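You operate a simulated robot arm through the tools that you are given. There is no shell and no other tool. Be economical: measure what you need, move in short steps, check, and stop when the job is done.

You run a simulated two-armed robot. Do the job below in one go: nothing can be reset, and whatever is moved stays where it is left.

TASK
Hold the red pan on the green bench steady with one hand and put the steel bush in it with the other.

Only the result counts: the job must be done as asked and must still hold three seconds after the hand-in. Knocking over, shifting, dropping, spilling or breaking anything else fails it.

THE ROBOT
Two 7-joint arms with two-finger parallel grippers on one trunk, on a base that drives. Base frame: it is fixed to the floor where the robot stands at the start and does not move with it; the origin is under the middle of the robot, x ahead of it, y to its left, z up; the surface under the hand at the start is at about z = 72. Lengths are in cm, angles in degrees, forces in N, time in s.
The left shoulder is at the start at [10, 17.3, 110.7], the right one opposite. With the tool pointing down near the work surface each hand reaches from about 10 to 72 cm from the robot's upright axis, wherever it stands, measured 20 degrees to its own side. Places, roughly: steel bush (3x3x4 cm) [50, 0, 80]. Payload 3.6 kg a hand.
The TCP of each hand is the grasp point between the finger pads, 3 cm short of the fingertips. In the tool frame z runs along the fingers and y along their closing line. Largest opening 11 cm; finger width 2, thickness 1; the body of the gripper, 4.8 by 11.2 cm, starts 5.5 cm behind the TCP.
Orientation is told as [roll, pitch, yaw] about the base's x, y, z axes, in that order, counted from this pose: with the fingers straight down and closing along the base's y, the tool's x points along the base's -x, its y along +y and its z along -z.

THE INTERFACE
- The arms move only by the tool servo_tool. It takes "left_increments", "right_increments" or both (then of equal length, played together; a hand with none holds still); each is text: rows parted by semicolons, each of 7 numbers parted by spaces: the finger opening in cm, from 0 to 11, then the shift along the tool's x, y, z in units of 150 mm (1.0 is 150 mm), then the turn, a rotation vector about the tool's x, y, z in units of 90 degrees (1.0 is 90 degrees). In form: hand x y z wx wy wz; .... A call has 1 to 10 rows; each row is the pose to reach, as a shift and turn from the pose commanded when the call began, along the tool's axes at that moment. A call with a number of a shift or a turn outside -1 to 1 is refused whole. Rows are played at 5 a second. More than 5 cm and 8.6 degrees between two rows, or a gripper value outside its range, and nothing of the call is played. Where a pose cannot be reached the arm comes as near as it can. A force on the tool above 40 N (or 10 N above the force at the start of the call, whichever is more), or a blocked arm, ends the call early, and 0.2 s more pass. The fingers move at their own pace (about 15.3 cm/s each) and stop on an object; they squeeze with about 41 N. The grip force told is the motor's: it shows also when the fingers shut on nothing. Time passes only in rows, and 0.2 s behind the last, so rows that repeat a pose let the fingers close. It gives the time, the measured TCP pose, the force on the tool (base axes), the opening and the grip force at its end, in the units of the frame above (readings bear some noise), with the torque about the TCP (base axes, N m) and any sound that the robot's microphone picked up.
- Cameras (640 x 400 px; columns grow to the right, rows downward): "scene" is now at [17.67, -5.23, 126.65]; the picture's right is [-0.64, -0.76, 0.00], its down [-0.54, 0.45, -0.71] and it looks along [0.55, -0.46, -0.70] (base axes); focal length 260 px, centre (320, 200). "left" rides on the left gripper at [7.2, -1.7, -10.3] in its tool frame; the picture's right is [0.23, 0.97, 0.00], its down [-0.76, 0.18, -0.62] and it looks along [-0.61, 0.14, 0.78] (tool axes); focal length 222 px, centre (320, 200). "right" rides on the right gripper at [7.2, 1.7, -10.3] in its tool frame; the picture's right is [-0.23, 0.97, 0.00], its down [-0.76, -0.18, -0.62] and it looks along [-0.61, -0.14, 0.78] (tool axes); focal length 222 px, centre (320, 200). There is no depth. A picture from a camera that has moved, and an enlarged one, comes with that camera's place and axes in the base frame and with its lens.
- capture(camera): a new picture of that camera. The clock stands still meanwhile.
- move_column(by): slides the trunk up (or, below 0, down) by that many cm; the arms and the scene camera ride with it, the base frame stays. It gives what a move gives, with no picture.
- roll_base(legs): drives the robot by 1 to 6 legs, each [ahead, left, turn to the left] in cm, cm and degrees, along the robot's own axes; the way and the turn of a leg run together, so that a leg with both is an arc; at most 150 cm and 180 degrees a leg. The arms and the cameras ride along, it lands a little off, and it stops where it bumps. It gives what a move gives.
- head_to(pan, tilt): turns the head with the scene camera to pan (to the left, within 86 degrees either way) and tilt (down, from -29 to 69), counted from straight ahead of the robot. It gives what a move gives.
- zoom(camera, box): a new picture of the part [left, top, right, bottom] of that camera's present view, enlarged. The clock stands still meanwhile.
- hand_in(): hands the job in; it is judged then, once.

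Go step by step. Nothing tells you exact positions but the pictures and the camera data: compare them with the known pose of the tool, close in by small moves and look again before you grip or let go. The budget is 120 turns and 100 pictures, counting those below and the enlarged ones. Unless the task says otherwise, let go and move clear before handing in, and close with one line.

The tools are called after "Request:" by a JSON object that holds its "name" and its "arguments". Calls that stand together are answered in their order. servo_tool: Moves the arms, as the interface text tells. Its arguments: {"type":"object","properties":{"left_increments":{"type":"string"},"right_increments":{"type":"string"}},"required":[]} The other tools are called the same way: move_column (by) slides the trunk up or down; roll_base (legs) drives the base; head_to (pan, tilt) turns the head that bears the scene camera; capture (camera) takes a picture; zoom (camera, box) takes an enlarged picture of a part of a camera's view; hand_in () hands the job in.

At the start:

```text
clock: 0.0
left_tool_pos: [28.48, -2.17, 104.45]
left_tool_rot: [0.1, 0.0, 0.0]
left_ft_force: [0.9, -0.5, 0.8]
left_moment: [0.02, 0.01, 0.01]
left_finger_gap: 10.99
left_gripper_force: 0.1
right_tool_pos: [28.5, -37.91, 102.09]
right_tool_rot: [-0.1, 0.0, 0.1]
right_ft_force: [0.2, 1.1, 0.2]
right_moment: [-0.04, -0.02, 0.01]
right_finger_gap: 11.03
right_gripper_force: 0.0
trunk travel left (down, up): [-22.5, 53.8]
robot x, y, heading: [0.12, -0.45, -0.1]
head pan, tilt: [-40.2, 44.4]
```

scene: 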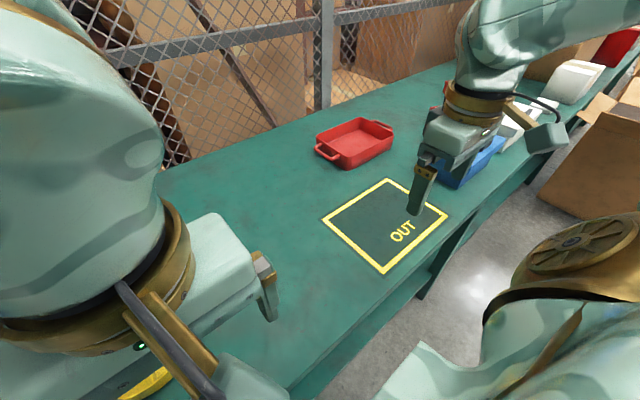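
right: 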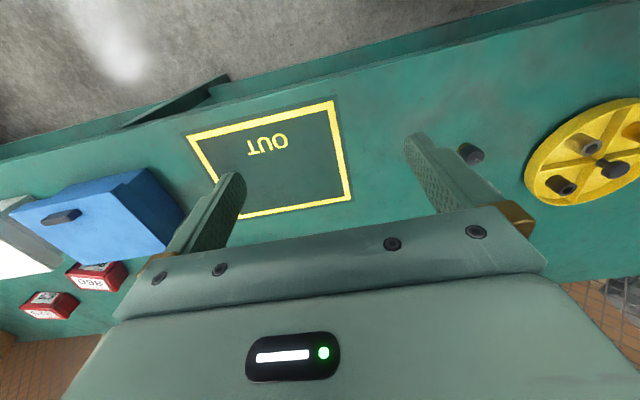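
left: 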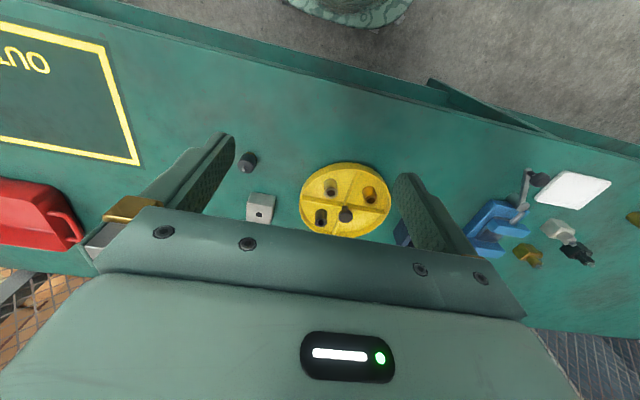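

I see the red pan right of the bench's middle and a yellow wheel tray with several small pieces. I take a closer look to tell which one is the steel bush.

Request:
{"name": "zoom", "arguments": {"camera": "left", "box": [220, 130, 420, 255]}}

Request:
{"name": "head_to", "arguments": {"pan": 0, "tilt": 50}}

Request:
{"name": "capture", "arguments": {"camera": "scene"}}

Request:
{"name": "zoom", "arguments": {"camera": "left", "box": [220, 130, 420, 255]}}

```text
3.20 times, centred on (320, 192) of left
camera zoom: at [21.21, -3.64, 114.85], right [-0.23, 0.97, 0.0], down [0.76, 0.18, 0.62], along [0.61, 0.14, -0.78], focal length 711 px, centre (320, 224)
```

zoom: 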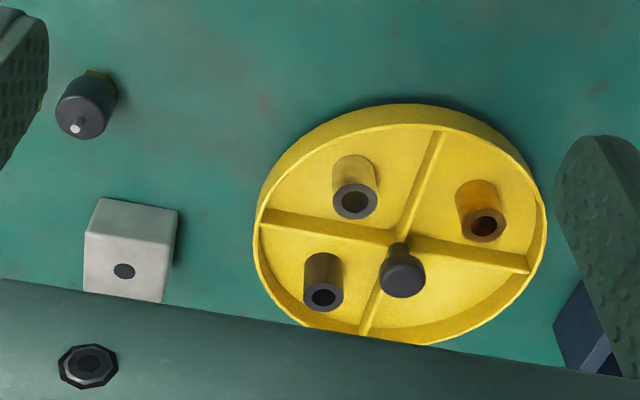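

```text
clock: 1.1
left_tool_pos: [28.54, -2.1, 104.38]
left_tool_rot: [0.0, 0.0, 0.0]
left_ft_force: [-0.3, -0.5, -0.4]
left_moment: [-0.01, -0.03, 0.0]
left_finger_gap: 11.0
left_gripper_force: 0.1
right_tool_pos: [28.53, -37.96, 102.06]
right_tool_rot: [0.0, 0.0, 0.1]
right_ft_force: [0.0, -0.7, 0.2]
right_moment: [0.01, 0.03, -0.01]
right_finger_gap: 10.98
right_gripper_force: 0.0
trunk travel left (down, up): [-22.5, 53.8]
robot x, y, heading: [-0.16, -0.4, 0.3]
head pan, tilt: [0.0, 50.0]
```

```text
95 pictures are left
camera scene: at [19.12, 0.04, 125.87], right [0.0, -1.0, 0.0], down [-0.77, 0.0, -0.64], along [0.64, 0.0, -0.77], focal length 260 px, centre (320, 200)
```

scene: 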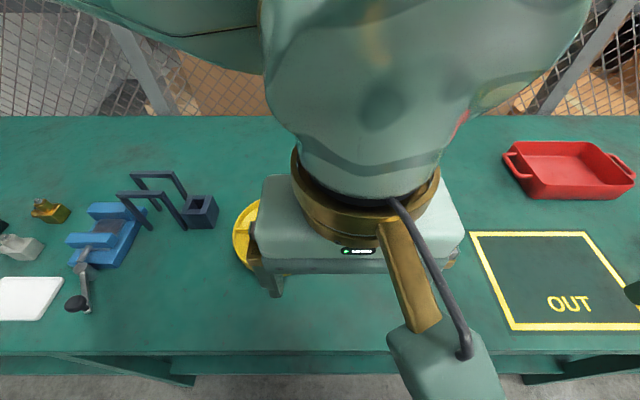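

```text
3.20 times, centred on (320, 192) of left
camera zoom: at [21.22, -3.64, 114.85], right [-0.23, 0.97, 0.0], down [0.76, 0.18, 0.62], along [0.61, 0.14, -0.78], focal length 711 px, centre (320, 224)
```

zoom: 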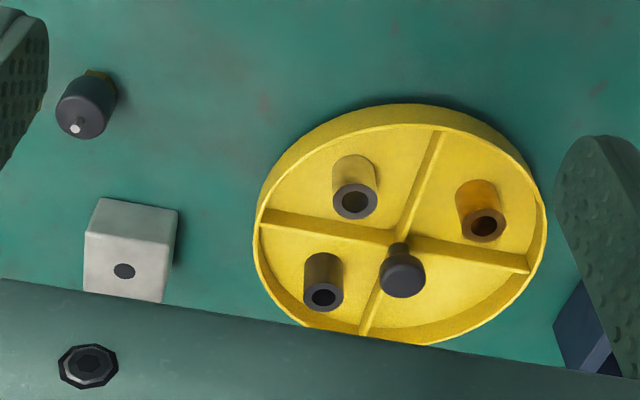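

The yellow wheel holds three bushes: one grey (steel, near 46, 4), one copper-coloured and one dark. I bring the left hand over for a closer look at them.

Request:
{"name": "servo_tool", "arguments": {"left_increments": "11 -0.2 0.1 0 0 0 0; 11 -0.4 0.2 0 0 0 0; 11 -0.6 0.3 0.1 0 0 0; 11 -0.7 0.3 0.3 0 0 0"}}

Request:
{"name": "capture", "arguments": {"camera": "left"}}

```text
clock: 2.1
left_tool_pos: [39.03, 2.44, 99.9]
left_tool_rot: [0.1, 0.0, 0.0]
left_ft_force: [-0.8, -0.4, 0.3]
left_moment: [0.01, 0.01, 0.0]
left_finger_gap: 10.99
left_gripper_force: 0.0
right_tool_pos: [28.53, -37.99, 102.01]
right_tool_rot: [-0.2, 0.0, 0.1]
right_ft_force: [-0.3, -0.8, 1.0]
right_moment: [0.03, 0.03, -0.01]
right_finger_gap: 11.03
right_gripper_force: 0.1
trunk travel left (down, up): [-22.5, 53.8]
robot x, y, heading: [0.29, 0.07, 0.2]
head pan, tilt: [0.0, 50.0]
```

```text
93 pictures are left
camera left: at [31.82, 0.89, 110.28], right [-0.23, 0.97, 0.0], down [0.76, 0.18, 0.62], along [0.61, 0.14, -0.78], focal length 222 px, centre (320, 200)
```

left: 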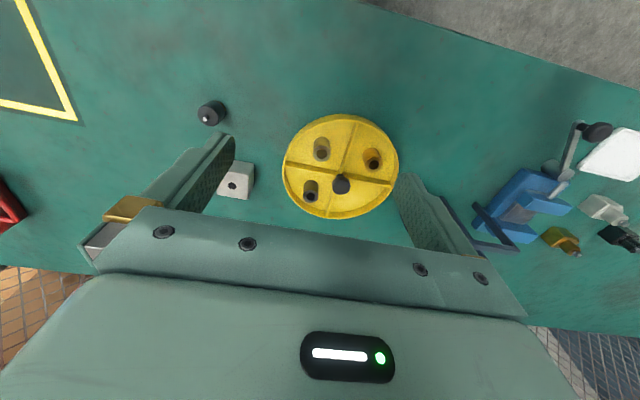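

Request:
{"name": "zoom", "arguments": {"camera": "left", "box": [270, 105, 414, 225]}}

```text
3.33 times, centred on (342, 165) of left
camera zoom: at [31.82, 0.89, 110.28], right [-0.23, 0.97, 0.0], down [0.76, 0.18, 0.62], along [0.61, 0.14, -0.78], focal length 740 px, centre (247, 317)
```

zoom: 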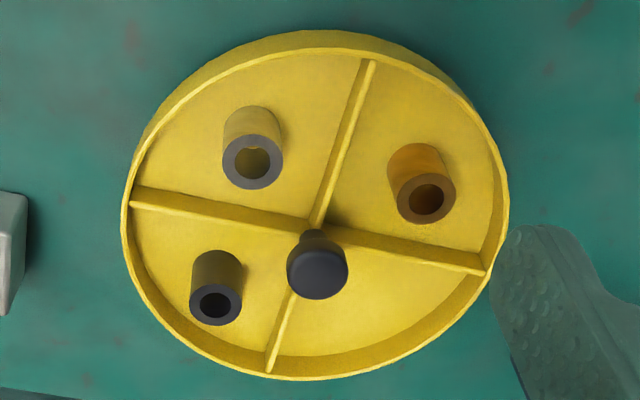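

The grey bush near (47.0, 4.6), top about z=80, is the steel one; the wheel's ribs run along x and y through about (51.1, 8.8). I move above the bush with a 45° yaw, so the fingers miss the ribs, rim and knob.

Request:
{"name": "servo_tool", "arguments": {"left_increments": "8 -0.1 0.03 0 0 0 -0.083; 6 -0.2 0.06 0 0 0 -0.167; 6 -0.3 0.09 0 0 0 -0.25; 6 -0.4 0.12 0.1 0 0 -0.333; 6 -0.533 0.14 0.25 0 0 -0.417; 5.4 -0.533 0.14 0.4 0 0 -0.5;5.4 -0.533 0.14 0.4 0 0 -0.5"}}

Request:
{"name": "capture", "arguments": {"camera": "left"}}

Request:
{"name": "capture", "arguments": {"camera": "scene"}}

```text
clock: 3.7
left_tool_pos: [47.04, 4.65, 94.04]
left_tool_rot: [0.0, 0.0, 45.0]
left_ft_force: [0.7, 0.4, -0.9]
left_moment: [0.01, 0.02, 0.01]
left_finger_gap: 5.41
left_gripper_force: 0.0
right_tool_pos: [28.5, -37.98, 102.06]
right_tool_rot: [-0.1, 0.0, 0.1]
right_ft_force: [0.2, 0.6, -0.5]
right_moment: [0.02, 0.01, -0.03]
right_finger_gap: 10.98
right_gripper_force: 0.0
trunk travel left (down, up): [-22.5, 53.8]
robot x, y, heading: [0.15, 0.12, -0.1]
head pan, tilt: [0.0, 50.0]
```

```text
91 pictures are left
camera left: at [43.07, -1.63, 104.32], right [-0.85, 0.53, 0.0], down [0.41, 0.66, 0.62], along [0.33, 0.53, -0.78], focal length 222 px, centre (320, 200)
```

left: 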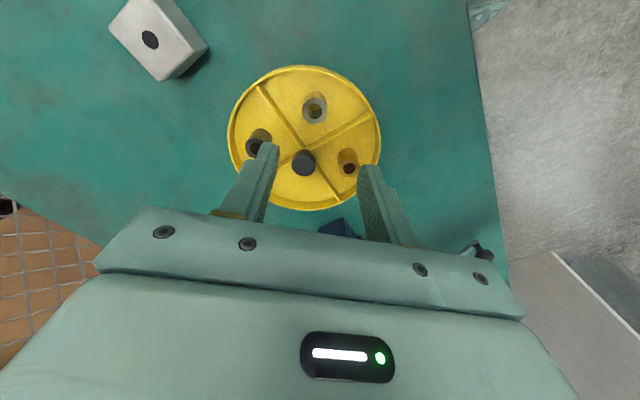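

```text
90 pictures are left
camera scene: at [19.12, 0.05, 125.87], right [0.0, -1.0, 0.0], down [-0.77, 0.0, -0.64], along [0.64, 0.0, -0.77], focal length 260 px, centre (320, 200)
```

scene: 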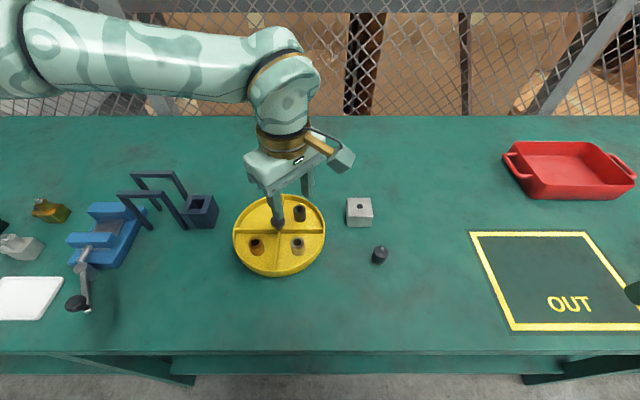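

The bush is almost straight under the hand. I enlarge both views to refine its centre.

Request:
{"name": "zoom", "arguments": {"camera": "left", "box": [270, 75, 366, 135]}}

Request:
{"name": "zoom", "arguments": {"camera": "scene", "box": [224, 190, 336, 260]}}

Request:
{"name": "zoom", "arguments": {"camera": "scene", "box": [448, 110, 640, 230]}}

```text
6.67 times, centred on (318, 105) of left
camera zoom: at [43.07, -1.63, 104.32], right [-0.85, 0.53, 0.0], down [0.41, 0.66, 0.62], along [0.33, 0.53, -0.78], focal length 1481 px, centre (333, 833)
```

zoom: 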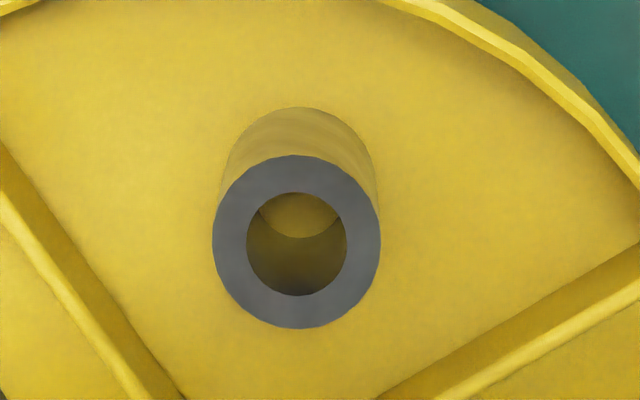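

```text
5.71 times, centred on (280, 225) of scene
camera zoom: at [19.12, 0.05, 125.87], right [0.0, -1.0, 0.0], down [-0.77, 0.0, -0.64], along [0.64, 0.0, -0.77], focal length 1487 px, centre (549, 57)
```

zoom: 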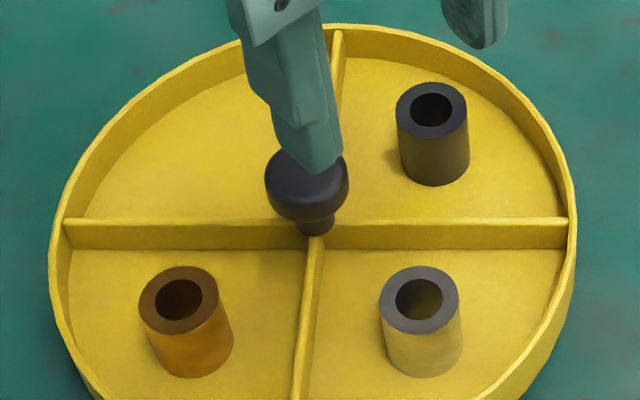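

```text
3.33 times, centred on (544, 170) of scene
camera zoom: at [19.12, 0.05, 125.87], right [0.0, -1.0, 0.0], down [-0.77, 0.0, -0.64], along [0.64, 0.0, -0.77], focal length 868 px, centre (-427, 300)
```

zoom: 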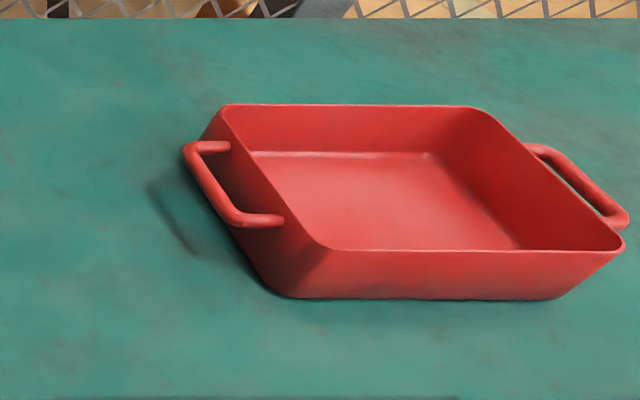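

Ring sizes in both views agree that the bush is at (47.95, 5.0) with its top at z≈77.2, and that the wheel floor is at about 73.2. I go down to just above it and check.

Request:
{"name": "servo_tool", "arguments": {"left_increments": "5.2 -0.059 -0.026 0.2 0 0 0; 5.2 -0.059 -0.026 0.4 0 0 0; 5.2 -0.059 -0.026 0.6 0 0 0; 5.2 -0.059 -0.026 0.75 0 0 0; 5.2 -0.059 -0.026 0.86 0 0 0; 5.2 -0.059 -0.026 0.86 0 0 0"}}

Request:
{"name": "zoom", "arguments": {"camera": "left", "box": [220, 20, 428, 150]}}

Request:
{"name": "zoom", "arguments": {"camera": "scene", "box": [224, 190, 368, 280]}}

```text
clock: 5.1
left_tool_pos: [47.89, 4.89, 81.05]
left_tool_rot: [0.0, 0.0, 45.0]
left_ft_force: [-0.3, -0.3, -0.5]
left_moment: [0.01, 0.05, 0.0]
left_finger_gap: 5.19
left_gripper_force: 0.0
right_tool_pos: [28.61, -38.15, 102.08]
right_tool_rot: [-0.1, 0.0, 0.1]
right_ft_force: [0.2, -0.2, -0.4]
right_moment: [0.01, -0.01, -0.01]
right_finger_gap: 11.02
right_gripper_force: 0.0
trunk travel left (down, up): [-22.5, 53.8]
robot x, y, heading: [-0.11, 0.19, 0.2]
head pan, tilt: [0.0, 50.0]
```

```text
3.08 times, centred on (324, 85) of left
camera zoom: at [43.89, -1.21, 91.44], right [-0.85, 0.53, 0.0], down [0.41, 0.66, 0.62], along [0.33, 0.53, -0.78], focal length 684 px, centre (308, 554)
```

zoom: 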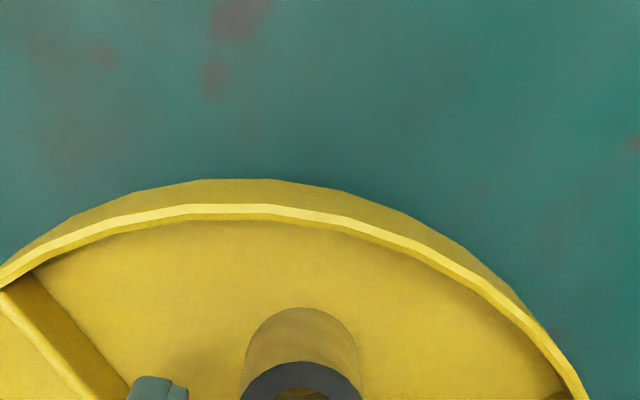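

```text
4.44 times, centred on (296, 235) of scene
camera zoom: at [19.12, 0.05, 125.87], right [0.0, -1.0, 0.0], down [-0.77, 0.0, -0.64], along [0.64, 0.0, -0.77], focal length 1157 px, centre (427, 44)
```

zoom: 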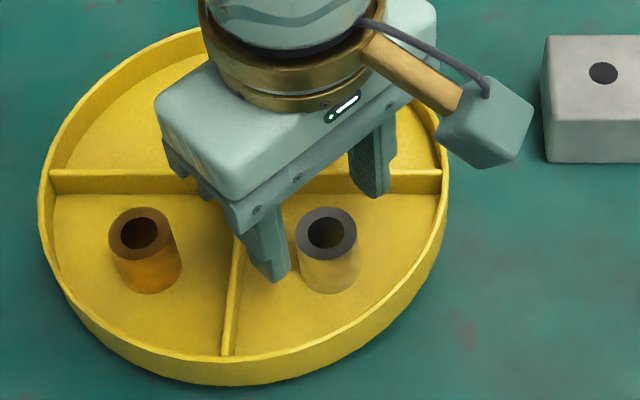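

Request:
{"name": "capture", "arguments": {"camera": "left"}}

```text
84 pictures are left
camera left: at [43.89, -1.21, 91.44], right [-0.85, 0.53, 0.0], down [0.41, 0.66, 0.62], along [0.33, 0.53, -0.78], focal length 222 px, centre (320, 200)
```

left: 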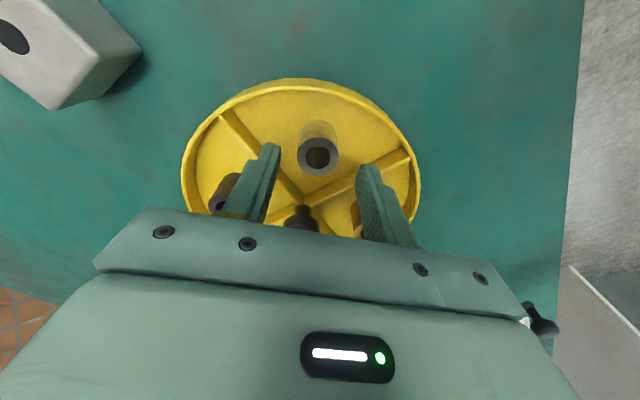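

The hand is centred on the bush to within a millimetre or so. I go down 4 cm and close.

Request:
{"name": "servo_tool", "arguments": {"left_increments": "5.2 0 0 0.1 0 0 0; 5.2 0 0 0.2 0 0 0; 5.2 0 0 0.27 0 0 0; 5.2 0 0 0.27 0 0 0; 4 0 0 0.27 0 0 0; 3.4 0 0 0.27 0 0 0; 2 0 0 0.27 0 0 0; 2 0 0 0.27 0 0 0"}}

Request:
{"name": "capture", "arguments": {"camera": "left"}}

```text
clock: 6.9
left_tool_pos: [47.85, 4.93, 77.08]
left_tool_rot: [0.0, 0.0, 45.0]
left_ft_force: [-0.1, 0.5, 0.2]
left_moment: [-0.01, 0.0, 0.0]
left_finger_gap: 2.87
left_gripper_force: 40.7
right_tool_pos: [28.61, -38.03, 102.06]
right_tool_rot: [-0.1, 0.0, 0.1]
right_ft_force: [-0.6, 1.1, 0.6]
right_moment: [-0.01, 0.05, 0.02]
right_finger_gap: 10.98
right_gripper_force: 0.1
trunk travel left (down, up): [-22.5, 53.8]
robot x, y, heading: [0.11, -0.23, -0.0]
head pan, tilt: [0.0, 50.0]
```

```text
83 pictures are left
camera left: at [43.91, -1.23, 87.45], right [-0.85, 0.53, 0.0], down [0.41, 0.66, 0.62], along [0.33, 0.53, -0.78], focal length 222 px, centre (320, 200)
```

left: 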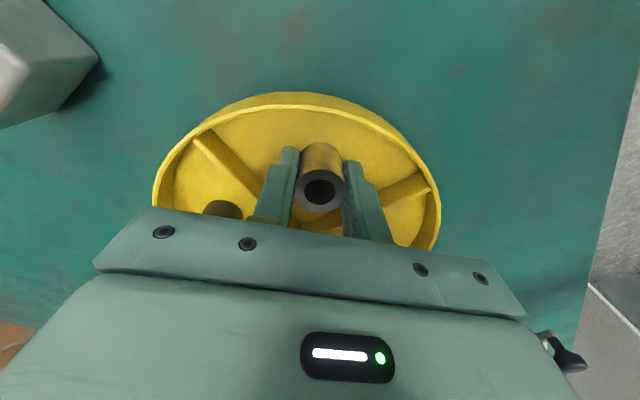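

The bush is gripped at 2.9 cm. I lift it straight up and check.

Request:
{"name": "servo_tool", "arguments": {"left_increments": "2 0 0 -0.1 0 0 0; 2 0 0 -0.3 0 0 0; 2 0 0 -0.6 0 0 0; 2 0 0 -0.9 0 0 0; 2 0 0 -1 0 0 0;2 0 0 -1 0 0 0"}}

Request:
{"name": "capture", "arguments": {"camera": "scene"}}

Request:
{"name": "capture", "arguments": {"camera": "left"}}

```text
clock: 8.3
left_tool_pos: [47.62, 4.92, 92.02]
left_tool_rot: [0.0, -0.1, 45.0]
left_ft_force: [0.6, 0.3, -1.1]
left_moment: [-0.03, 0.0, -0.01]
left_finger_gap: 2.89
left_gripper_force: 41.1
right_tool_pos: [28.52, -38.03, 102.02]
right_tool_rot: [-0.1, -0.1, 0.1]
right_ft_force: [0.5, -0.4, -0.5]
right_moment: [0.0, 0.0, -0.02]
right_finger_gap: 10.98
right_gripper_force: 0.1
trunk travel left (down, up): [-22.5, 53.8]
robot x, y, heading: [-0.03, 0.24, 0.0]
head pan, tilt: [0.0, 50.0]
```

```text
82 pictures are left
camera scene: at [19.14, 0.05, 125.86], right [0.0, -1.0, 0.0], down [-0.77, 0.0, -0.64], along [0.64, 0.0, -0.77], focal length 260 px, centre (320, 200)
```

scene: 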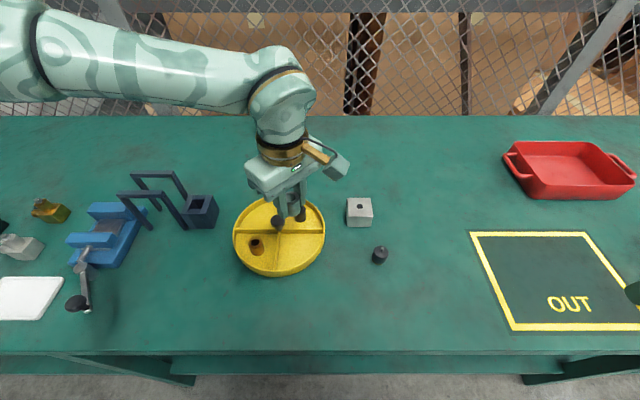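

```text
81 pictures are left
camera left: at [43.74, -1.18, 102.41], right [-0.85, 0.53, 0.0], down [0.41, 0.66, 0.62], along [0.33, 0.53, -0.78], focal length 222 px, centre (320, 200)
```

left: 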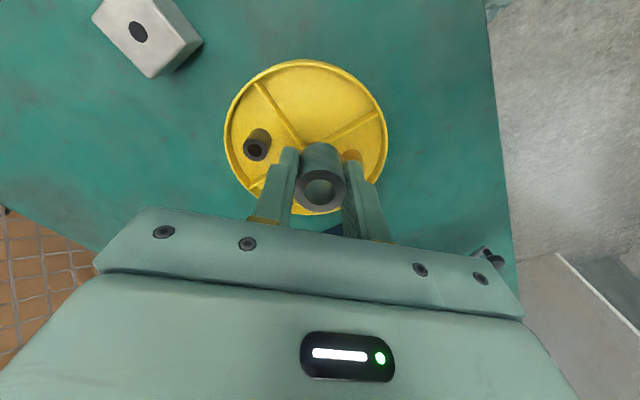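

The bush is lifted and the pan sits around (73, -69), beyond reach from here. I tuck the left hand back to yaw 0 and look down at the gap between base and bench before driving.

Request:
{"name": "servo_tool", "arguments": {"left_increments": "2 0.1 0.06 -0.2 0 0 0.08; 2 0.22 0.13 -0.4 0 0 0.16; 2 0.35 0.2 -0.533 0 0 0.25; 2 0.5 0.3 -0.533 0 0 0.33; 2 0.6 0.36 -0.533 0 0 0.42; 2 0.707 0.424 -0.533 0 0 0.5; 2 0.707 0.424 -0.533 0 0 0.5"}}

Request:
{"name": "head_to", "arguments": {"pan": -30, "tilt": 69}}

Request:
{"name": "capture", "arguments": {"camera": "scene"}}

Request:
{"name": "head_to", "arguments": {"pan": -60, "tilt": 40}}

Request:
{"name": "capture", "arguments": {"camera": "scene"}}

```text
clock: 9.9
left_tool_pos: [35.78, 1.72, 99.88]
left_tool_rot: [-0.1, 0.0, -0.2]
left_ft_force: [-0.6, -0.8, -1.7]
left_moment: [-0.02, 0.01, 0.0]
left_finger_gap: 2.86
left_gripper_force: 40.9
right_tool_pos: [28.49, -38.0, 102.08]
right_tool_rot: [-0.1, -0.1, 0.1]
right_ft_force: [-0.2, -0.2, -0.3]
right_moment: [0.0, 0.05, -0.01]
right_finger_gap: 10.98
right_gripper_force: 0.0
trunk travel left (down, up): [-22.5, 53.8]
robot x, y, heading: [0.16, 0.14, 0.2]
head pan, tilt: [0.0, 50.0]
```

```text
clock: 10.8
left_tool_pos: [35.78, 1.82, 99.96]
left_tool_rot: [0.0, 0.0, 0.0]
left_ft_force: [1.1, -0.5, -0.9]
left_moment: [0.0, 0.02, 0.01]
left_finger_gap: 2.88
left_gripper_force: 41.3
right_tool_pos: [28.57, -38.07, 102.09]
right_tool_rot: [-0.1, -0.1, 0.2]
right_ft_force: [-0.7, 0.5, 0.0]
right_moment: [-0.02, -0.03, -0.01]
right_finger_gap: 11.0
right_gripper_force: 0.0
trunk travel left (down, up): [-22.5, 53.8]
robot x, y, heading: [0.12, -0.03, 0.0]
head pan, tilt: [-30.0, 68.8]
```

```text
80 pictures are left
camera scene: at [16.28, -2.74, 123.68], right [-0.5, -0.87, 0.0], down [-0.81, 0.47, -0.36], along [0.31, -0.18, -0.93], focal length 260 px, centre (320, 200)
```

scene: 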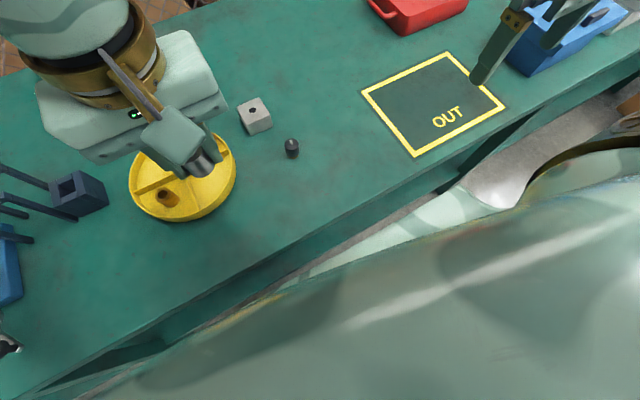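

```text
clock: 11.8
left_tool_pos: [35.76, 1.82, 99.87]
left_tool_rot: [0.0, 0.0, 0.0]
left_ft_force: [-1.0, 0.5, -1.5]
left_moment: [0.03, 0.02, -0.01]
left_finger_gap: 2.88
left_gripper_force: 41.2
right_tool_pos: [28.56, -37.97, 101.93]
right_tool_rot: [-0.2, 0.1, 0.1]
right_ft_force: [-0.4, -0.3, 0.1]
right_moment: [0.03, -0.01, -0.02]
right_finger_gap: 10.98
right_gripper_force: 0.1
trunk travel left (down, up): [-22.5, 53.8]
robot x, y, heading: [0.15, -0.06, 0.2]
head pan, tilt: [-60.0, 40.0]
```

```text
79 pictures are left
camera scene: at [15.69, -7.3, 127.28], right [-0.87, -0.5, 0.0], down [-0.32, 0.56, -0.77], along [0.38, -0.66, -0.64], focal length 260 px, centre (320, 200)
```

scene: 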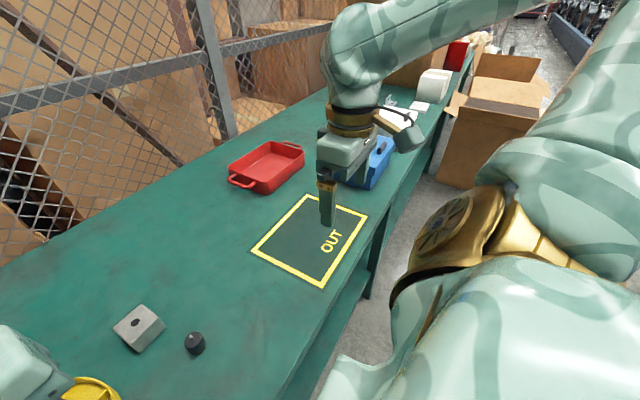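

The way to the right along the bench is free. I drive 64 cm to the right, keeping the distance to the bench.

Request:
{"name": "roll_base", "arguments": {"legs": [[0, -64, 0]]}}

Request:
{"name": "head_to", "arguments": {"pan": 0, "tilt": 50}}

Request:
{"name": "capture", "arguments": {"camera": "scene"}}

Request:
{"name": "capture", "arguments": {"camera": "right"}}

Request:
{"name": "capture", "arguments": {"camera": "left"}}

```text
clock: 15.3
left_tool_pos: [36.06, -61.61, 99.92]
left_tool_rot: [0.1, 0.0, 0.3]
left_ft_force: [-0.5, 0.3, -1.0]
left_moment: [0.0, 0.02, -0.01]
left_finger_gap: 2.88
left_gripper_force: 41.4
right_tool_pos: [28.95, -101.32, 102.01]
right_tool_rot: [-0.2, -0.1, 0.3]
right_ft_force: [0.3, 0.0, -0.3]
right_moment: [-0.04, 0.0, -0.01]
right_finger_gap: 11.0
right_gripper_force: 0.0
trunk travel left (down, up): [-22.5, 53.8]
robot x, y, heading: [0.22, -63.63, 0.1]
head pan, tilt: [-60.0, 40.0]
```

```text
clock: 16.6
left_tool_pos: [36.06, -61.53, 99.82]
left_tool_rot: [0.0, 0.1, 0.2]
left_ft_force: [-1.5, -0.1, -1.3]
left_moment: [-0.04, 0.02, 0.01]
left_finger_gap: 2.88
left_gripper_force: 41.0
right_tool_pos: [28.88, -101.28, 101.95]
right_tool_rot: [-0.1, -0.1, 0.4]
right_ft_force: [-0.6, 1.2, 0.1]
right_moment: [0.01, 0.0, 0.0]
right_finger_gap: 10.99
right_gripper_force: 0.0
trunk travel left (down, up): [-22.5, 53.8]
robot x, y, heading: [-0.18, -63.42, 0.1]
head pan, tilt: [0.0, 50.0]
```

```text
78 pictures are left
camera scene: at [19.3, -63.33, 125.87], right [0.0, -1.0, 0.0], down [-0.77, 0.0, -0.64], along [0.64, 0.0, -0.77], focal length 260 px, centre (320, 200)
```

scene: 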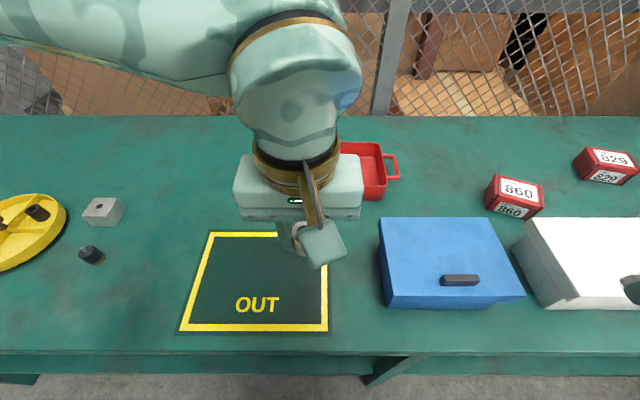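

```text
77 pictures are left
camera right: at [21.59, -99.73, 112.41], right [0.22, 0.98, 0.0], down [0.76, -0.17, 0.62], along [0.61, -0.14, -0.78], focal length 222 px, centre (320, 200)
```

right: 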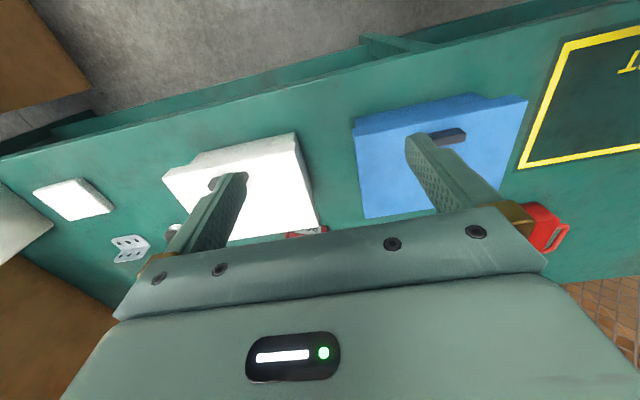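

```text
76 pictures are left
camera left: at [28.71, -63.06, 110.31], right [-0.23, 0.97, 0.0], down [0.76, 0.18, 0.62], along [0.61, 0.15, -0.78], focal length 222 px, centre (320, 200)
```

left: 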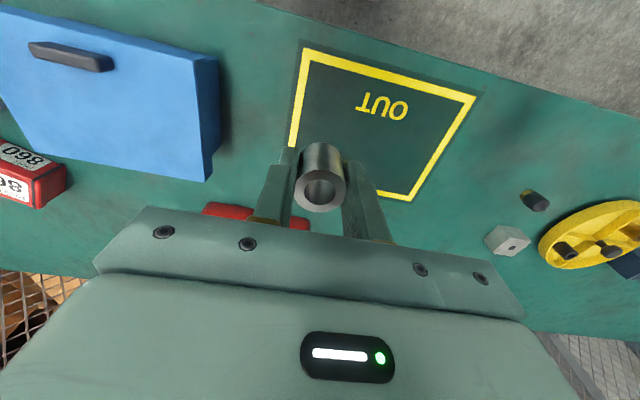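

The pan's right handle is near (72.7, -84). I need to advance some 8–10 cm, so I look straight down at the gap in front of the base.

Request:
{"name": "head_to", "arguments": {"pan": 40, "tilt": 69}}

Request:
{"name": "capture", "arguments": {"camera": "scene"}}

Request:
{"name": "head_to", "arguments": {"pan": 0, "tilt": 69}}

Request:
{"name": "capture", "arguments": {"camera": "scene"}}

```text
clock: 17.7
left_tool_pos: [36.05, -61.4, 99.86]
left_tool_rot: [0.0, 0.1, 0.3]
left_ft_force: [-1.0, 0.6, -0.9]
left_moment: [0.02, 0.02, 0.04]
left_finger_gap: 2.84
left_gripper_force: 41.6
right_tool_pos: [28.98, -101.37, 102.05]
right_tool_rot: [-0.1, 0.0, 0.4]
right_ft_force: [0.3, -0.8, -0.6]
right_moment: [0.0, 0.01, 0.0]
right_finger_gap: 11.0
right_gripper_force: 0.1
trunk travel left (down, up): [-22.5, 53.8]
robot x, y, heading: [0.4, -63.23, 0.3]
head pan, tilt: [40.0, 68.8]
```

```text
75 pictures are left
camera scene: at [15.86, -59.75, 123.68], right [0.65, -0.76, 0.0], down [-0.71, -0.6, -0.36], along [0.28, 0.23, -0.93], focal length 260 px, centre (320, 200)
```

scene: 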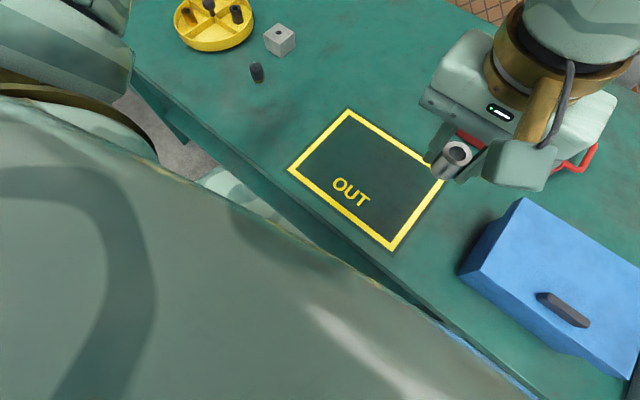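

```text
clock: 18.8
left_tool_pos: [35.88, -61.44, 99.89]
left_tool_rot: [-0.1, -0.1, 0.3]
left_ft_force: [0.1, 0.4, -1.1]
left_moment: [0.0, 0.0, 0.0]
left_finger_gap: 2.87
left_gripper_force: 41.1
right_tool_pos: [28.83, -101.37, 102.03]
right_tool_rot: [-0.1, 0.0, 0.4]
right_ft_force: [-1.2, 0.5, -0.3]
right_moment: [-0.03, -0.03, 0.0]
right_finger_gap: 10.98
right_gripper_force: 0.2
trunk travel left (down, up): [-22.5, 53.8]
robot x, y, heading: [0.28, -63.59, 0.0]
head pan, tilt: [0.0, 68.8]
```

```text
74 pictures are left
camera scene: at [17.19, -63.33, 123.67], right [0.01, -1.0, 0.0], down [-0.93, -0.01, -0.36], along [0.36, 0.0, -0.93], focal length 260 px, centre (320, 200)
```

scene: 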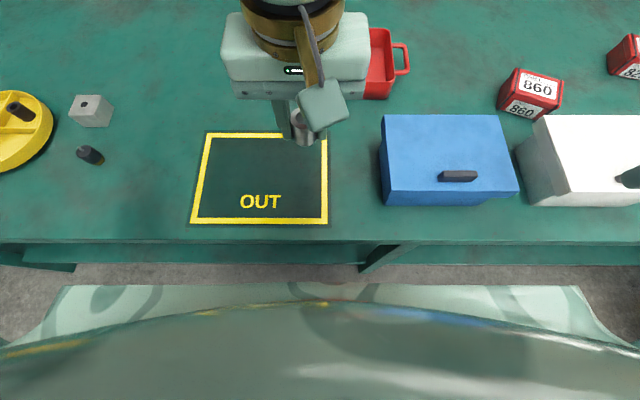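

The part seen in front of the trunk seems well above bench height; what lies below stays hidden. I roll ahead in a small step of 5 cm and check for bumps.

Request:
{"name": "roll_base", "arguments": {"legs": [[5, 0, 0]]}}

Request:
{"name": "capture", "arguments": {"camera": "scene"}}

```text
clock: 19.7
left_tool_pos: [41.3, -61.44, 99.93]
left_tool_rot: [0.1, 0.2, 0.4]
left_ft_force: [1.2, 0.2, -1.1]
left_moment: [-0.01, 0.03, -0.03]
left_finger_gap: 2.87
left_gripper_force: 41.3
right_tool_pos: [34.12, -101.27, 101.89]
right_tool_rot: [-0.1, 0.1, 0.4]
right_ft_force: [1.1, -0.6, 0.4]
right_moment: [0.03, 0.04, -0.02]
right_finger_gap: 10.99
right_gripper_force: 0.0
trunk travel left (down, up): [-22.5, 53.8]
robot x, y, heading: [4.95, -63.57, 0.3]
head pan, tilt: [0.0, 68.8]
```

```text
73 pictures are left
camera scene: at [22.45, -63.3, 123.64], right [0.01, -1.0, 0.0], down [-0.93, -0.01, -0.36], along [0.36, 0.0, -0.93], focal length 260 px, centre (320, 200)
```

scene: 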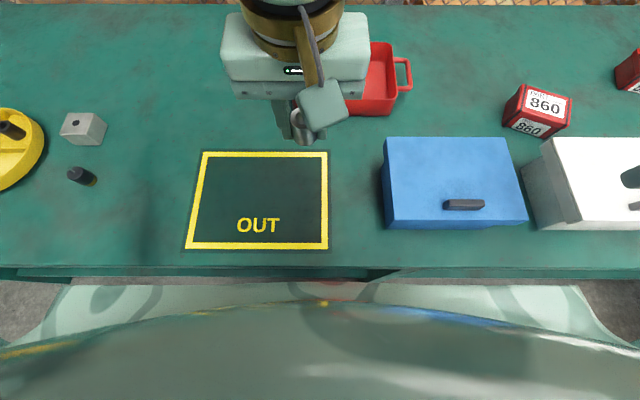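

No bump. I take 4 cm more.

Request:
{"name": "roll_base", "arguments": {"legs": [[4, 0, 0]]}}

Request:
{"name": "servo_tool", "arguments": {"left_increments": "2 0 0.2 0 0 0 0; 2 0 0.5 0 0 0 0; 2 0 0.8 0 0 0 0; 2 0 1 0 0 0 0"}}

Request:
{"name": "head_to", "arguments": {"pan": -15, "tilt": 50}}

Request:
{"name": "capture", "arguments": {"camera": "scene"}}

```text
clock: 20.8
left_tool_pos: [41.11, -61.5, 99.99]
left_tool_rot: [0.1, 0.0, 0.1]
left_ft_force: [-0.5, 1.1, -1.1]
left_moment: [0.01, -0.01, 0.01]
left_finger_gap: 2.85
left_gripper_force: 41.4
right_tool_pos: [34.04, -101.32, 102.04]
right_tool_rot: [-0.1, 0.0, 0.3]
right_ft_force: [0.3, 0.4, 0.5]
right_moment: [0.0, -0.03, -0.03]
right_finger_gap: 10.99
right_gripper_force: 0.0
trunk travel left (down, up): [-22.5, 53.8]
robot x, y, heading: [5.67, -63.46, 0.3]
head pan, tilt: [0.0, 68.8]
stopped in leg 1: the robot was blocked; the commanded pose is now the measured one
```

```text
clock: 21.8
left_tool_pos: [41.2, -46.4, 100.01]
left_tool_rot: [0.0, 0.1, 0.1]
left_ft_force: [-0.5, 0.6, -1.8]
left_moment: [-0.03, -0.01, 0.04]
left_finger_gap: 2.86
left_gripper_force: 40.8
right_tool_pos: [34.14, -101.24, 101.95]
right_tool_rot: [-0.2, 0.1, 0.3]
right_ft_force: [-0.1, 0.3, 0.0]
right_moment: [-0.01, 0.0, 0.04]
right_finger_gap: 10.99
right_gripper_force: 0.1
trunk travel left (down, up): [-22.5, 53.8]
robot x, y, heading: [5.46, -63.49, -0.0]
head pan, tilt: [0.0, 68.8]
```

```text
clock: 22.6
left_tool_pos: [41.23, -46.45, 100.0]
left_tool_rot: [0.1, 0.1, 0.2]
left_ft_force: [-0.2, -0.3, -1.8]
left_moment: [0.01, -0.01, -0.04]
left_finger_gap: 2.86
left_gripper_force: 41.1
right_tool_pos: [34.04, -101.45, 102.07]
right_tool_rot: [0.0, 0.1, 0.2]
right_ft_force: [0.1, 0.6, 1.0]
right_moment: [0.02, 0.01, -0.01]
right_finger_gap: 11.01
right_gripper_force: 0.0
trunk travel left (down, up): [-22.5, 53.8]
robot x, y, heading: [5.45, -63.25, 0.1]
head pan, tilt: [-15.0, 50.0]
```

```text
72 pictures are left
camera scene: at [24.34, -65.32, 125.86], right [-0.26, -0.97, 0.0], down [-0.74, 0.2, -0.64], along [0.62, -0.16, -0.77], focal length 260 px, centre (320, 200)
```

scene: 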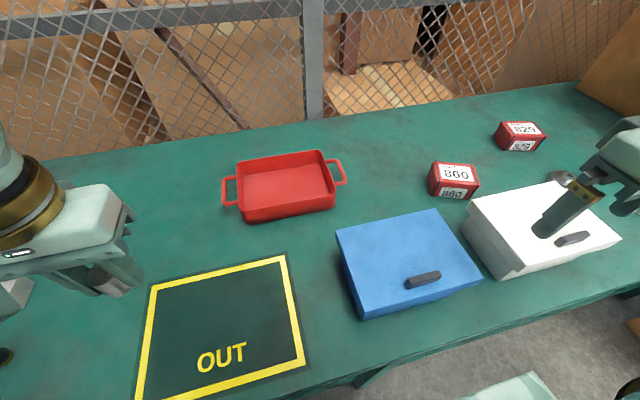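

The base stopped against the bench at x≈5.5, and nothing has moved. The pan is in clear view now, so I measure it closely.

Request:
{"name": "zoom", "arguments": {"camera": "scene", "box": [208, 140, 360, 235]}}

```text
4.21 times, centred on (284, 188) of scene
camera zoom: at [24.34, -65.32, 125.86], right [-0.26, -0.97, 0.0], down [-0.74, 0.2, -0.64], along [0.62, -0.16, -0.77], focal length 1096 px, centre (472, 253)
```

zoom: 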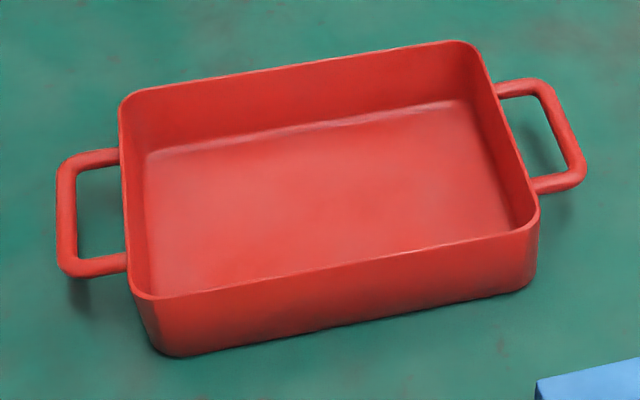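

The pan's right handle bar runs along x at about (73.4, -84.4, 76). I bring the right hand toward it at a safe height.

Request:
{"name": "servo_tool", "arguments": {"right_increments": "11 -0.25 0.15 0 0 0 0; 11 -0.5 0.3 0 0 0 0; 11 -0.75 0.45 0 0 0 0; 11 -1 0.6 0 0 0 0"}}

Request:
{"name": "servo_tool", "arguments": {"right_increments": "9 -0.25 0.15 0 0 0 0; 7 -0.5 0.3 0 0 0 0; 5 -0.75 0.45 0 0 0 0; 4.5 -1 0.53 0 0 0 0; 4.5 -1 0.53 0 0 0 0"}}

Request:
{"name": "capture", "arguments": {"camera": "right"}}

Request:
{"name": "capture", "arguments": {"camera": "scene"}}

```text
clock: 23.6
left_tool_pos: [41.29, -46.51, 99.9]
left_tool_rot: [0.0, 0.1, 0.1]
left_ft_force: [0.5, -0.4, -0.4]
left_moment: [-0.04, -0.01, 0.01]
left_finger_gap: 2.86
left_gripper_force: 41.4
right_tool_pos: [49.01, -92.06, 102.25]
right_tool_rot: [-0.1, 0.2, 0.3]
right_ft_force: [-0.1, -0.6, 0.3]
right_moment: [-0.02, -0.01, 0.02]
right_finger_gap: 10.99
right_gripper_force: 0.1
trunk travel left (down, up): [-22.5, 53.8]
robot x, y, heading: [5.34, -63.37, 0.2]
head pan, tilt: [-15.0, 50.0]
```

```text
clock: 24.8
left_tool_pos: [41.19, -46.41, 100.1]
left_tool_rot: [0.0, -0.1, 0.2]
left_ft_force: [-0.2, 0.1, -2.3]
left_moment: [0.01, -0.01, -0.02]
left_finger_gap: 2.89
left_gripper_force: 41.2
right_tool_pos: [64.02, -83.97, 102.37]
right_tool_rot: [-0.1, 0.0, 0.1]
right_ft_force: [0.7, 0.6, -0.1]
right_moment: [0.0, -0.02, -0.03]
right_finger_gap: 4.53
right_gripper_force: 0.1
trunk travel left (down, up): [-22.5, 53.8]
robot x, y, heading: [5.18, -63.32, 0.0]
head pan, tilt: [-15.0, 50.0]
```

```text
70 pictures are left
camera right: at [56.66, -82.47, 112.73], right [0.22, 0.97, 0.0], down [0.76, -0.17, 0.62], along [0.61, -0.14, -0.78], focal length 222 px, centre (320, 200)
```

right: 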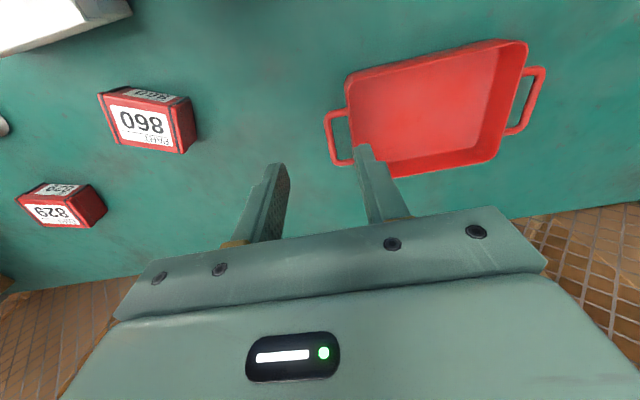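

```text
69 pictures are left
camera scene: at [24.26, -65.29, 125.89], right [-0.26, -0.97, 0.0], down [-0.74, 0.2, -0.64], along [0.62, -0.16, -0.77], focal length 260 px, centre (320, 200)
```

scene: 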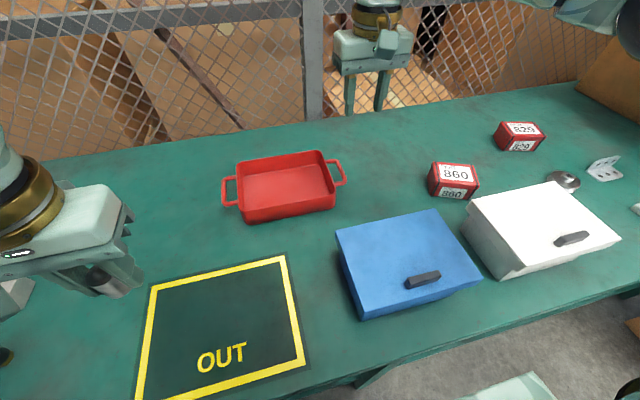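

Both views put the handle bar at about (72.6, -84.1), z≈76.5–77. I go over it and down to z≈88, then look.

Request:
{"name": "servo_tool", "arguments": {"right_increments": "4.5 -0.3 -0.01 0 0 0 0; 4.5 -0.58 -0.01 0.1 0 0 0; 4.5 -0.58 -0.01 0.4 0 0 0; 4.5 -0.58 -0.01 0.7 0 0 0; 4.5 -0.58 -0.01 0.95 0 0 0; 4.5 -0.58 -0.01 0.95 0 0 0"}}

Request:
{"name": "capture", "arguments": {"camera": "right"}}

Request:
{"name": "zoom", "arguments": {"camera": "scene", "box": [264, 110, 408, 200]}}

```text
clock: 26.2
left_tool_pos: [41.19, -46.42, 100.02]
left_tool_rot: [0.0, 0.0, 0.2]
left_ft_force: [-0.8, 0.5, -0.6]
left_moment: [-0.02, 0.02, 0.02]
left_finger_gap: 2.88
left_gripper_force: 40.8
right_tool_pos: [67.15, -87.81, 89.79]
right_tool_rot: [-0.1, -0.1, 0.2]
right_ft_force: [0.6, -1.2, -0.2]
right_moment: [0.0, -0.02, 0.0]
right_finger_gap: 4.48
right_gripper_force: 0.0
right hand out of reach, approached as far as the arm can: row 1, 2, 3, 4, 5, 6
trunk travel left (down, up): [-22.5, 53.8]
robot x, y, heading: [5.48, -63.3, 0.0]
head pan, tilt: [-15.0, 50.0]
```

```text
68 pictures are left
camera right: at [59.83, -86.21, 100.08], right [0.22, 0.97, 0.0], down [0.76, -0.17, 0.62], along [0.61, -0.14, -0.78], focal length 222 px, centre (320, 200)
```

right: 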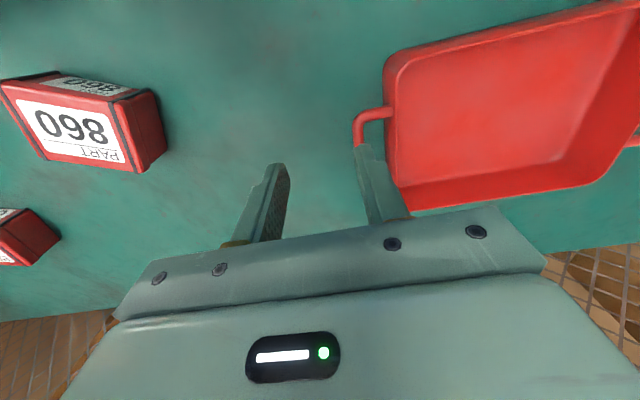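

```text
4.44 times, centred on (336, 155) of scene
camera zoom: at [24.34, -65.31, 125.87], right [-0.26, -0.97, 0.0], down [-0.74, 0.2, -0.64], along [0.62, -0.16, -0.77], focal length 1157 px, centre (249, 400)
```

zoom: 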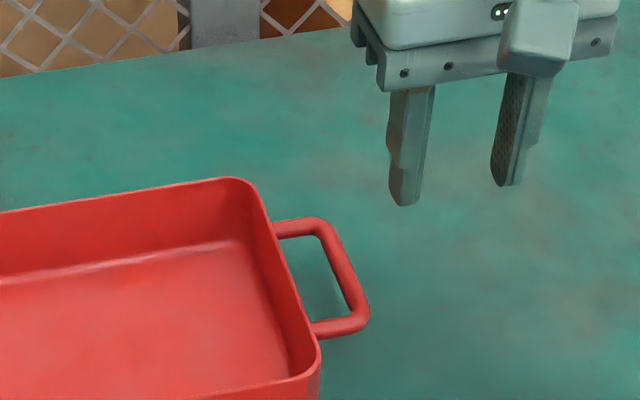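

The hand could not get to the handle from that height: it stopped at (67.2, -87.8). I try again toward it from here at a lower height, still above the pan.

Request:
{"name": "servo_tool", "arguments": {"right_increments": "4.5 0 0.13 0 0 0 0; 4.5 0 0.25 0.1 0 0 0; 4.5 -0.1 0.25 0.3 0 0 0; 4.5 -0.23 0.25 0.38 0 0 0; 4.5 -0.37 0.25 0.38 0 0 0; 4.5 -0.37 0.25 0.38 0 0 0"}}

```text
clock: 27.6
left_tool_pos: [41.31, -46.46, 100.04]
left_tool_rot: [0.0, 0.0, 0.2]
left_ft_force: [-0.2, 0.1, -1.4]
left_moment: [-0.02, 0.0, 0.01]
left_finger_gap: 2.87
left_gripper_force: 41.0
right_tool_pos: [65.88, -87.53, 86.1]
right_tool_rot: [-0.1, -0.1, 0.3]
right_ft_force: [-0.2, 0.3, -0.4]
right_moment: [-0.04, -0.03, -0.01]
right_finger_gap: 4.48
right_gripper_force: 0.0
right hand out of reach, approached as far as the arm can: row 1, 2, 3, 4, 5, 6
trunk travel left (down, up): [-22.5, 53.8]
robot x, y, heading: [5.51, -63.6, 0.1]
head pan, tilt: [-15.0, 50.0]
```

Still short. I lift the hand clear, lower the trunk by 12 cm and test whether the reach is better with the shoulders lower.

Request:
{"name": "servo_tool", "arguments": {"right_increments": "4.5 0.2 0 -0.3 0 0 0; 4.5 0.4 0 -0.6 0 0 0; 4.5 0.6 0 -0.9 0 0 0; 4.5 0.6 0 -1 0 0 0"}}

Request:
{"name": "move_column", "arguments": {"by": -10}}

```text
refused: row 1 steps farther than a row can; nothing moved
```

```text
clock: 28.9
left_tool_pos: [41.16, -46.52, 89.99]
left_tool_rot: [0.1, -0.1, 0.3]
left_ft_force: [-0.6, -0.2, -0.6]
left_moment: [0.01, 0.01, 0.0]
left_finger_gap: 2.88
left_gripper_force: 41.8
right_tool_pos: [65.96, -87.7, 76.28]
right_tool_rot: [-0.1, 0.0, 0.3]
right_ft_force: [0.2, -0.7, -1.0]
right_moment: [0.03, -0.04, 0.01]
right_finger_gap: 4.52
right_gripper_force: 0.0
trunk travel left (down, up): [-12.5, 63.8]
robot x, y, heading: [5.32, -63.74, 0.3]
head pan, tilt: [-15.0, 50.0]
```

The arm call was refused but the trunk did go down, so the right hand is now low at z 76. I check what is around it.

Request:
{"name": "capture", "arguments": {"camera": "right"}}

Request:
{"name": "capture", "arguments": {"camera": "scene"}}

```text
66 pictures are left
camera right: at [58.56, -86.14, 86.73], right [0.22, 0.97, 0.0], down [0.76, -0.17, 0.62], along [0.61, -0.14, -0.78], focal length 222 px, centre (320, 200)
```

right: 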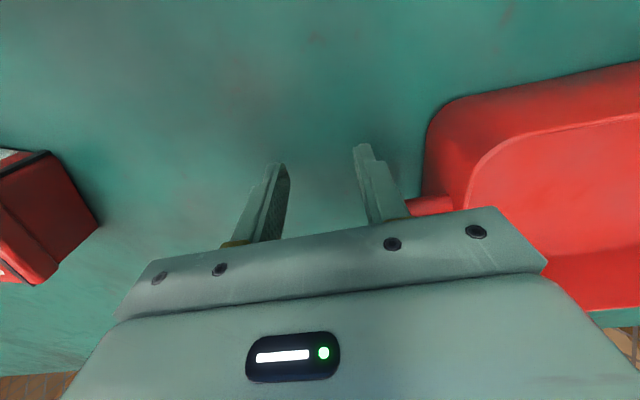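

```text
65 pictures are left
camera scene: at [29.94, -65.31, 115.36], right [-0.26, -0.97, 0.0], down [-0.74, 0.2, -0.64], along [0.62, -0.16, -0.77], focal length 260 px, centre (320, 200)
```

scene: 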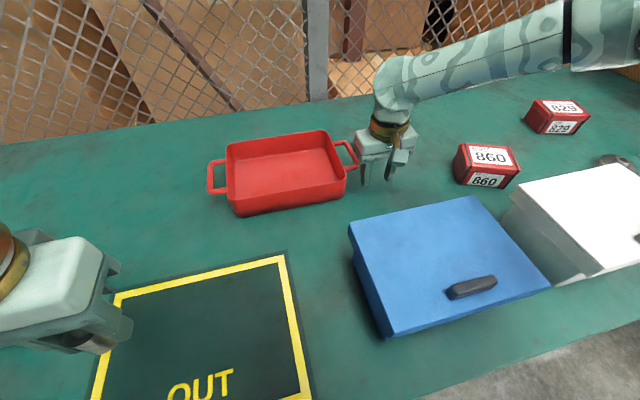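

Nothing was touched. I lift the right hand by 7.5 cm above the handle and see the pose it reports.

Request:
{"name": "servo_tool", "arguments": {"right_increments": "4.5 0 0 -0.2 0 0 0; 4.5 0 0 -0.4 0 0 0; 4.5 0 0 -0.5 0 0 0; 4.5 0 0 -0.5 0 0 0"}}

```text
clock: 29.9
left_tool_pos: [41.21, -46.56, 89.94]
left_tool_rot: [0.1, 0.1, 0.1]
left_ft_force: [0.0, 0.1, -1.2]
left_moment: [0.04, 0.01, 0.01]
left_finger_gap: 2.86
left_gripper_force: 41.1
right_tool_pos: [65.93, -87.73, 83.87]
right_tool_rot: [-0.1, 0.0, 0.3]
right_ft_force: [0.0, 0.6, 0.3]
right_moment: [-0.02, 0.02, -0.01]
right_finger_gap: 4.5
right_gripper_force: 0.0
trunk travel left (down, up): [-12.5, 63.8]
robot x, y, heading: [5.64, -63.33, 0.1]
head pan, tilt: [-15.0, 50.0]
```

Request:
{"name": "servo_tool", "arguments": {"right_increments": "4.5 0 0.12 0 0 0 0; 4.5 0 0.235 0 0 0 0; 4.5 -0.15 0.235 0 0 0 0; 4.5 -0.3 0.235 0 0 0 0; 4.5 -0.44 0.235 0 0 0 0; 4.5 -0.44 0.235 0 0 0 0"}}

Request:
{"name": "capture", "arguments": {"camera": "right"}}

```text
clock: 31.3
left_tool_pos: [41.28, -46.48, 89.91]
left_tool_rot: [0.1, 0.2, 0.3]
left_ft_force: [0.4, 0.0, -0.9]
left_moment: [0.01, 0.0, 0.01]
left_finger_gap: 2.87
left_gripper_force: 40.9
right_tool_pos: [71.0, -85.23, 83.6]
right_tool_rot: [0.0, 0.1, 0.1]
right_ft_force: [0.2, -0.5, 0.1]
right_moment: [-0.01, 0.0, -0.02]
right_finger_gap: 4.48
right_gripper_force: 0.0
right hand out of reach, approached as far as the arm can: row 4, 5, 6
trunk travel left (down, up): [-12.5, 63.8]
robot x, y, heading: [5.33, -63.48, 0.2]
head pan, tilt: [-15.0, 50.0]
```

```text
64 pictures are left
camera right: at [63.72, -83.67, 93.98], right [0.22, 0.97, 0.0], down [0.76, -0.17, 0.62], along [0.61, -0.14, -0.78], focal length 222 px, centre (320, 200)
```

right: 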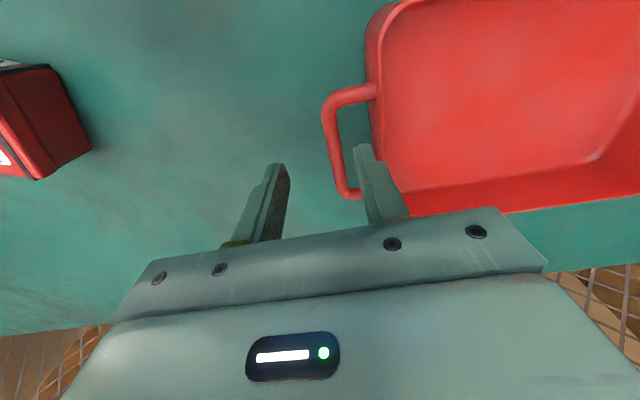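

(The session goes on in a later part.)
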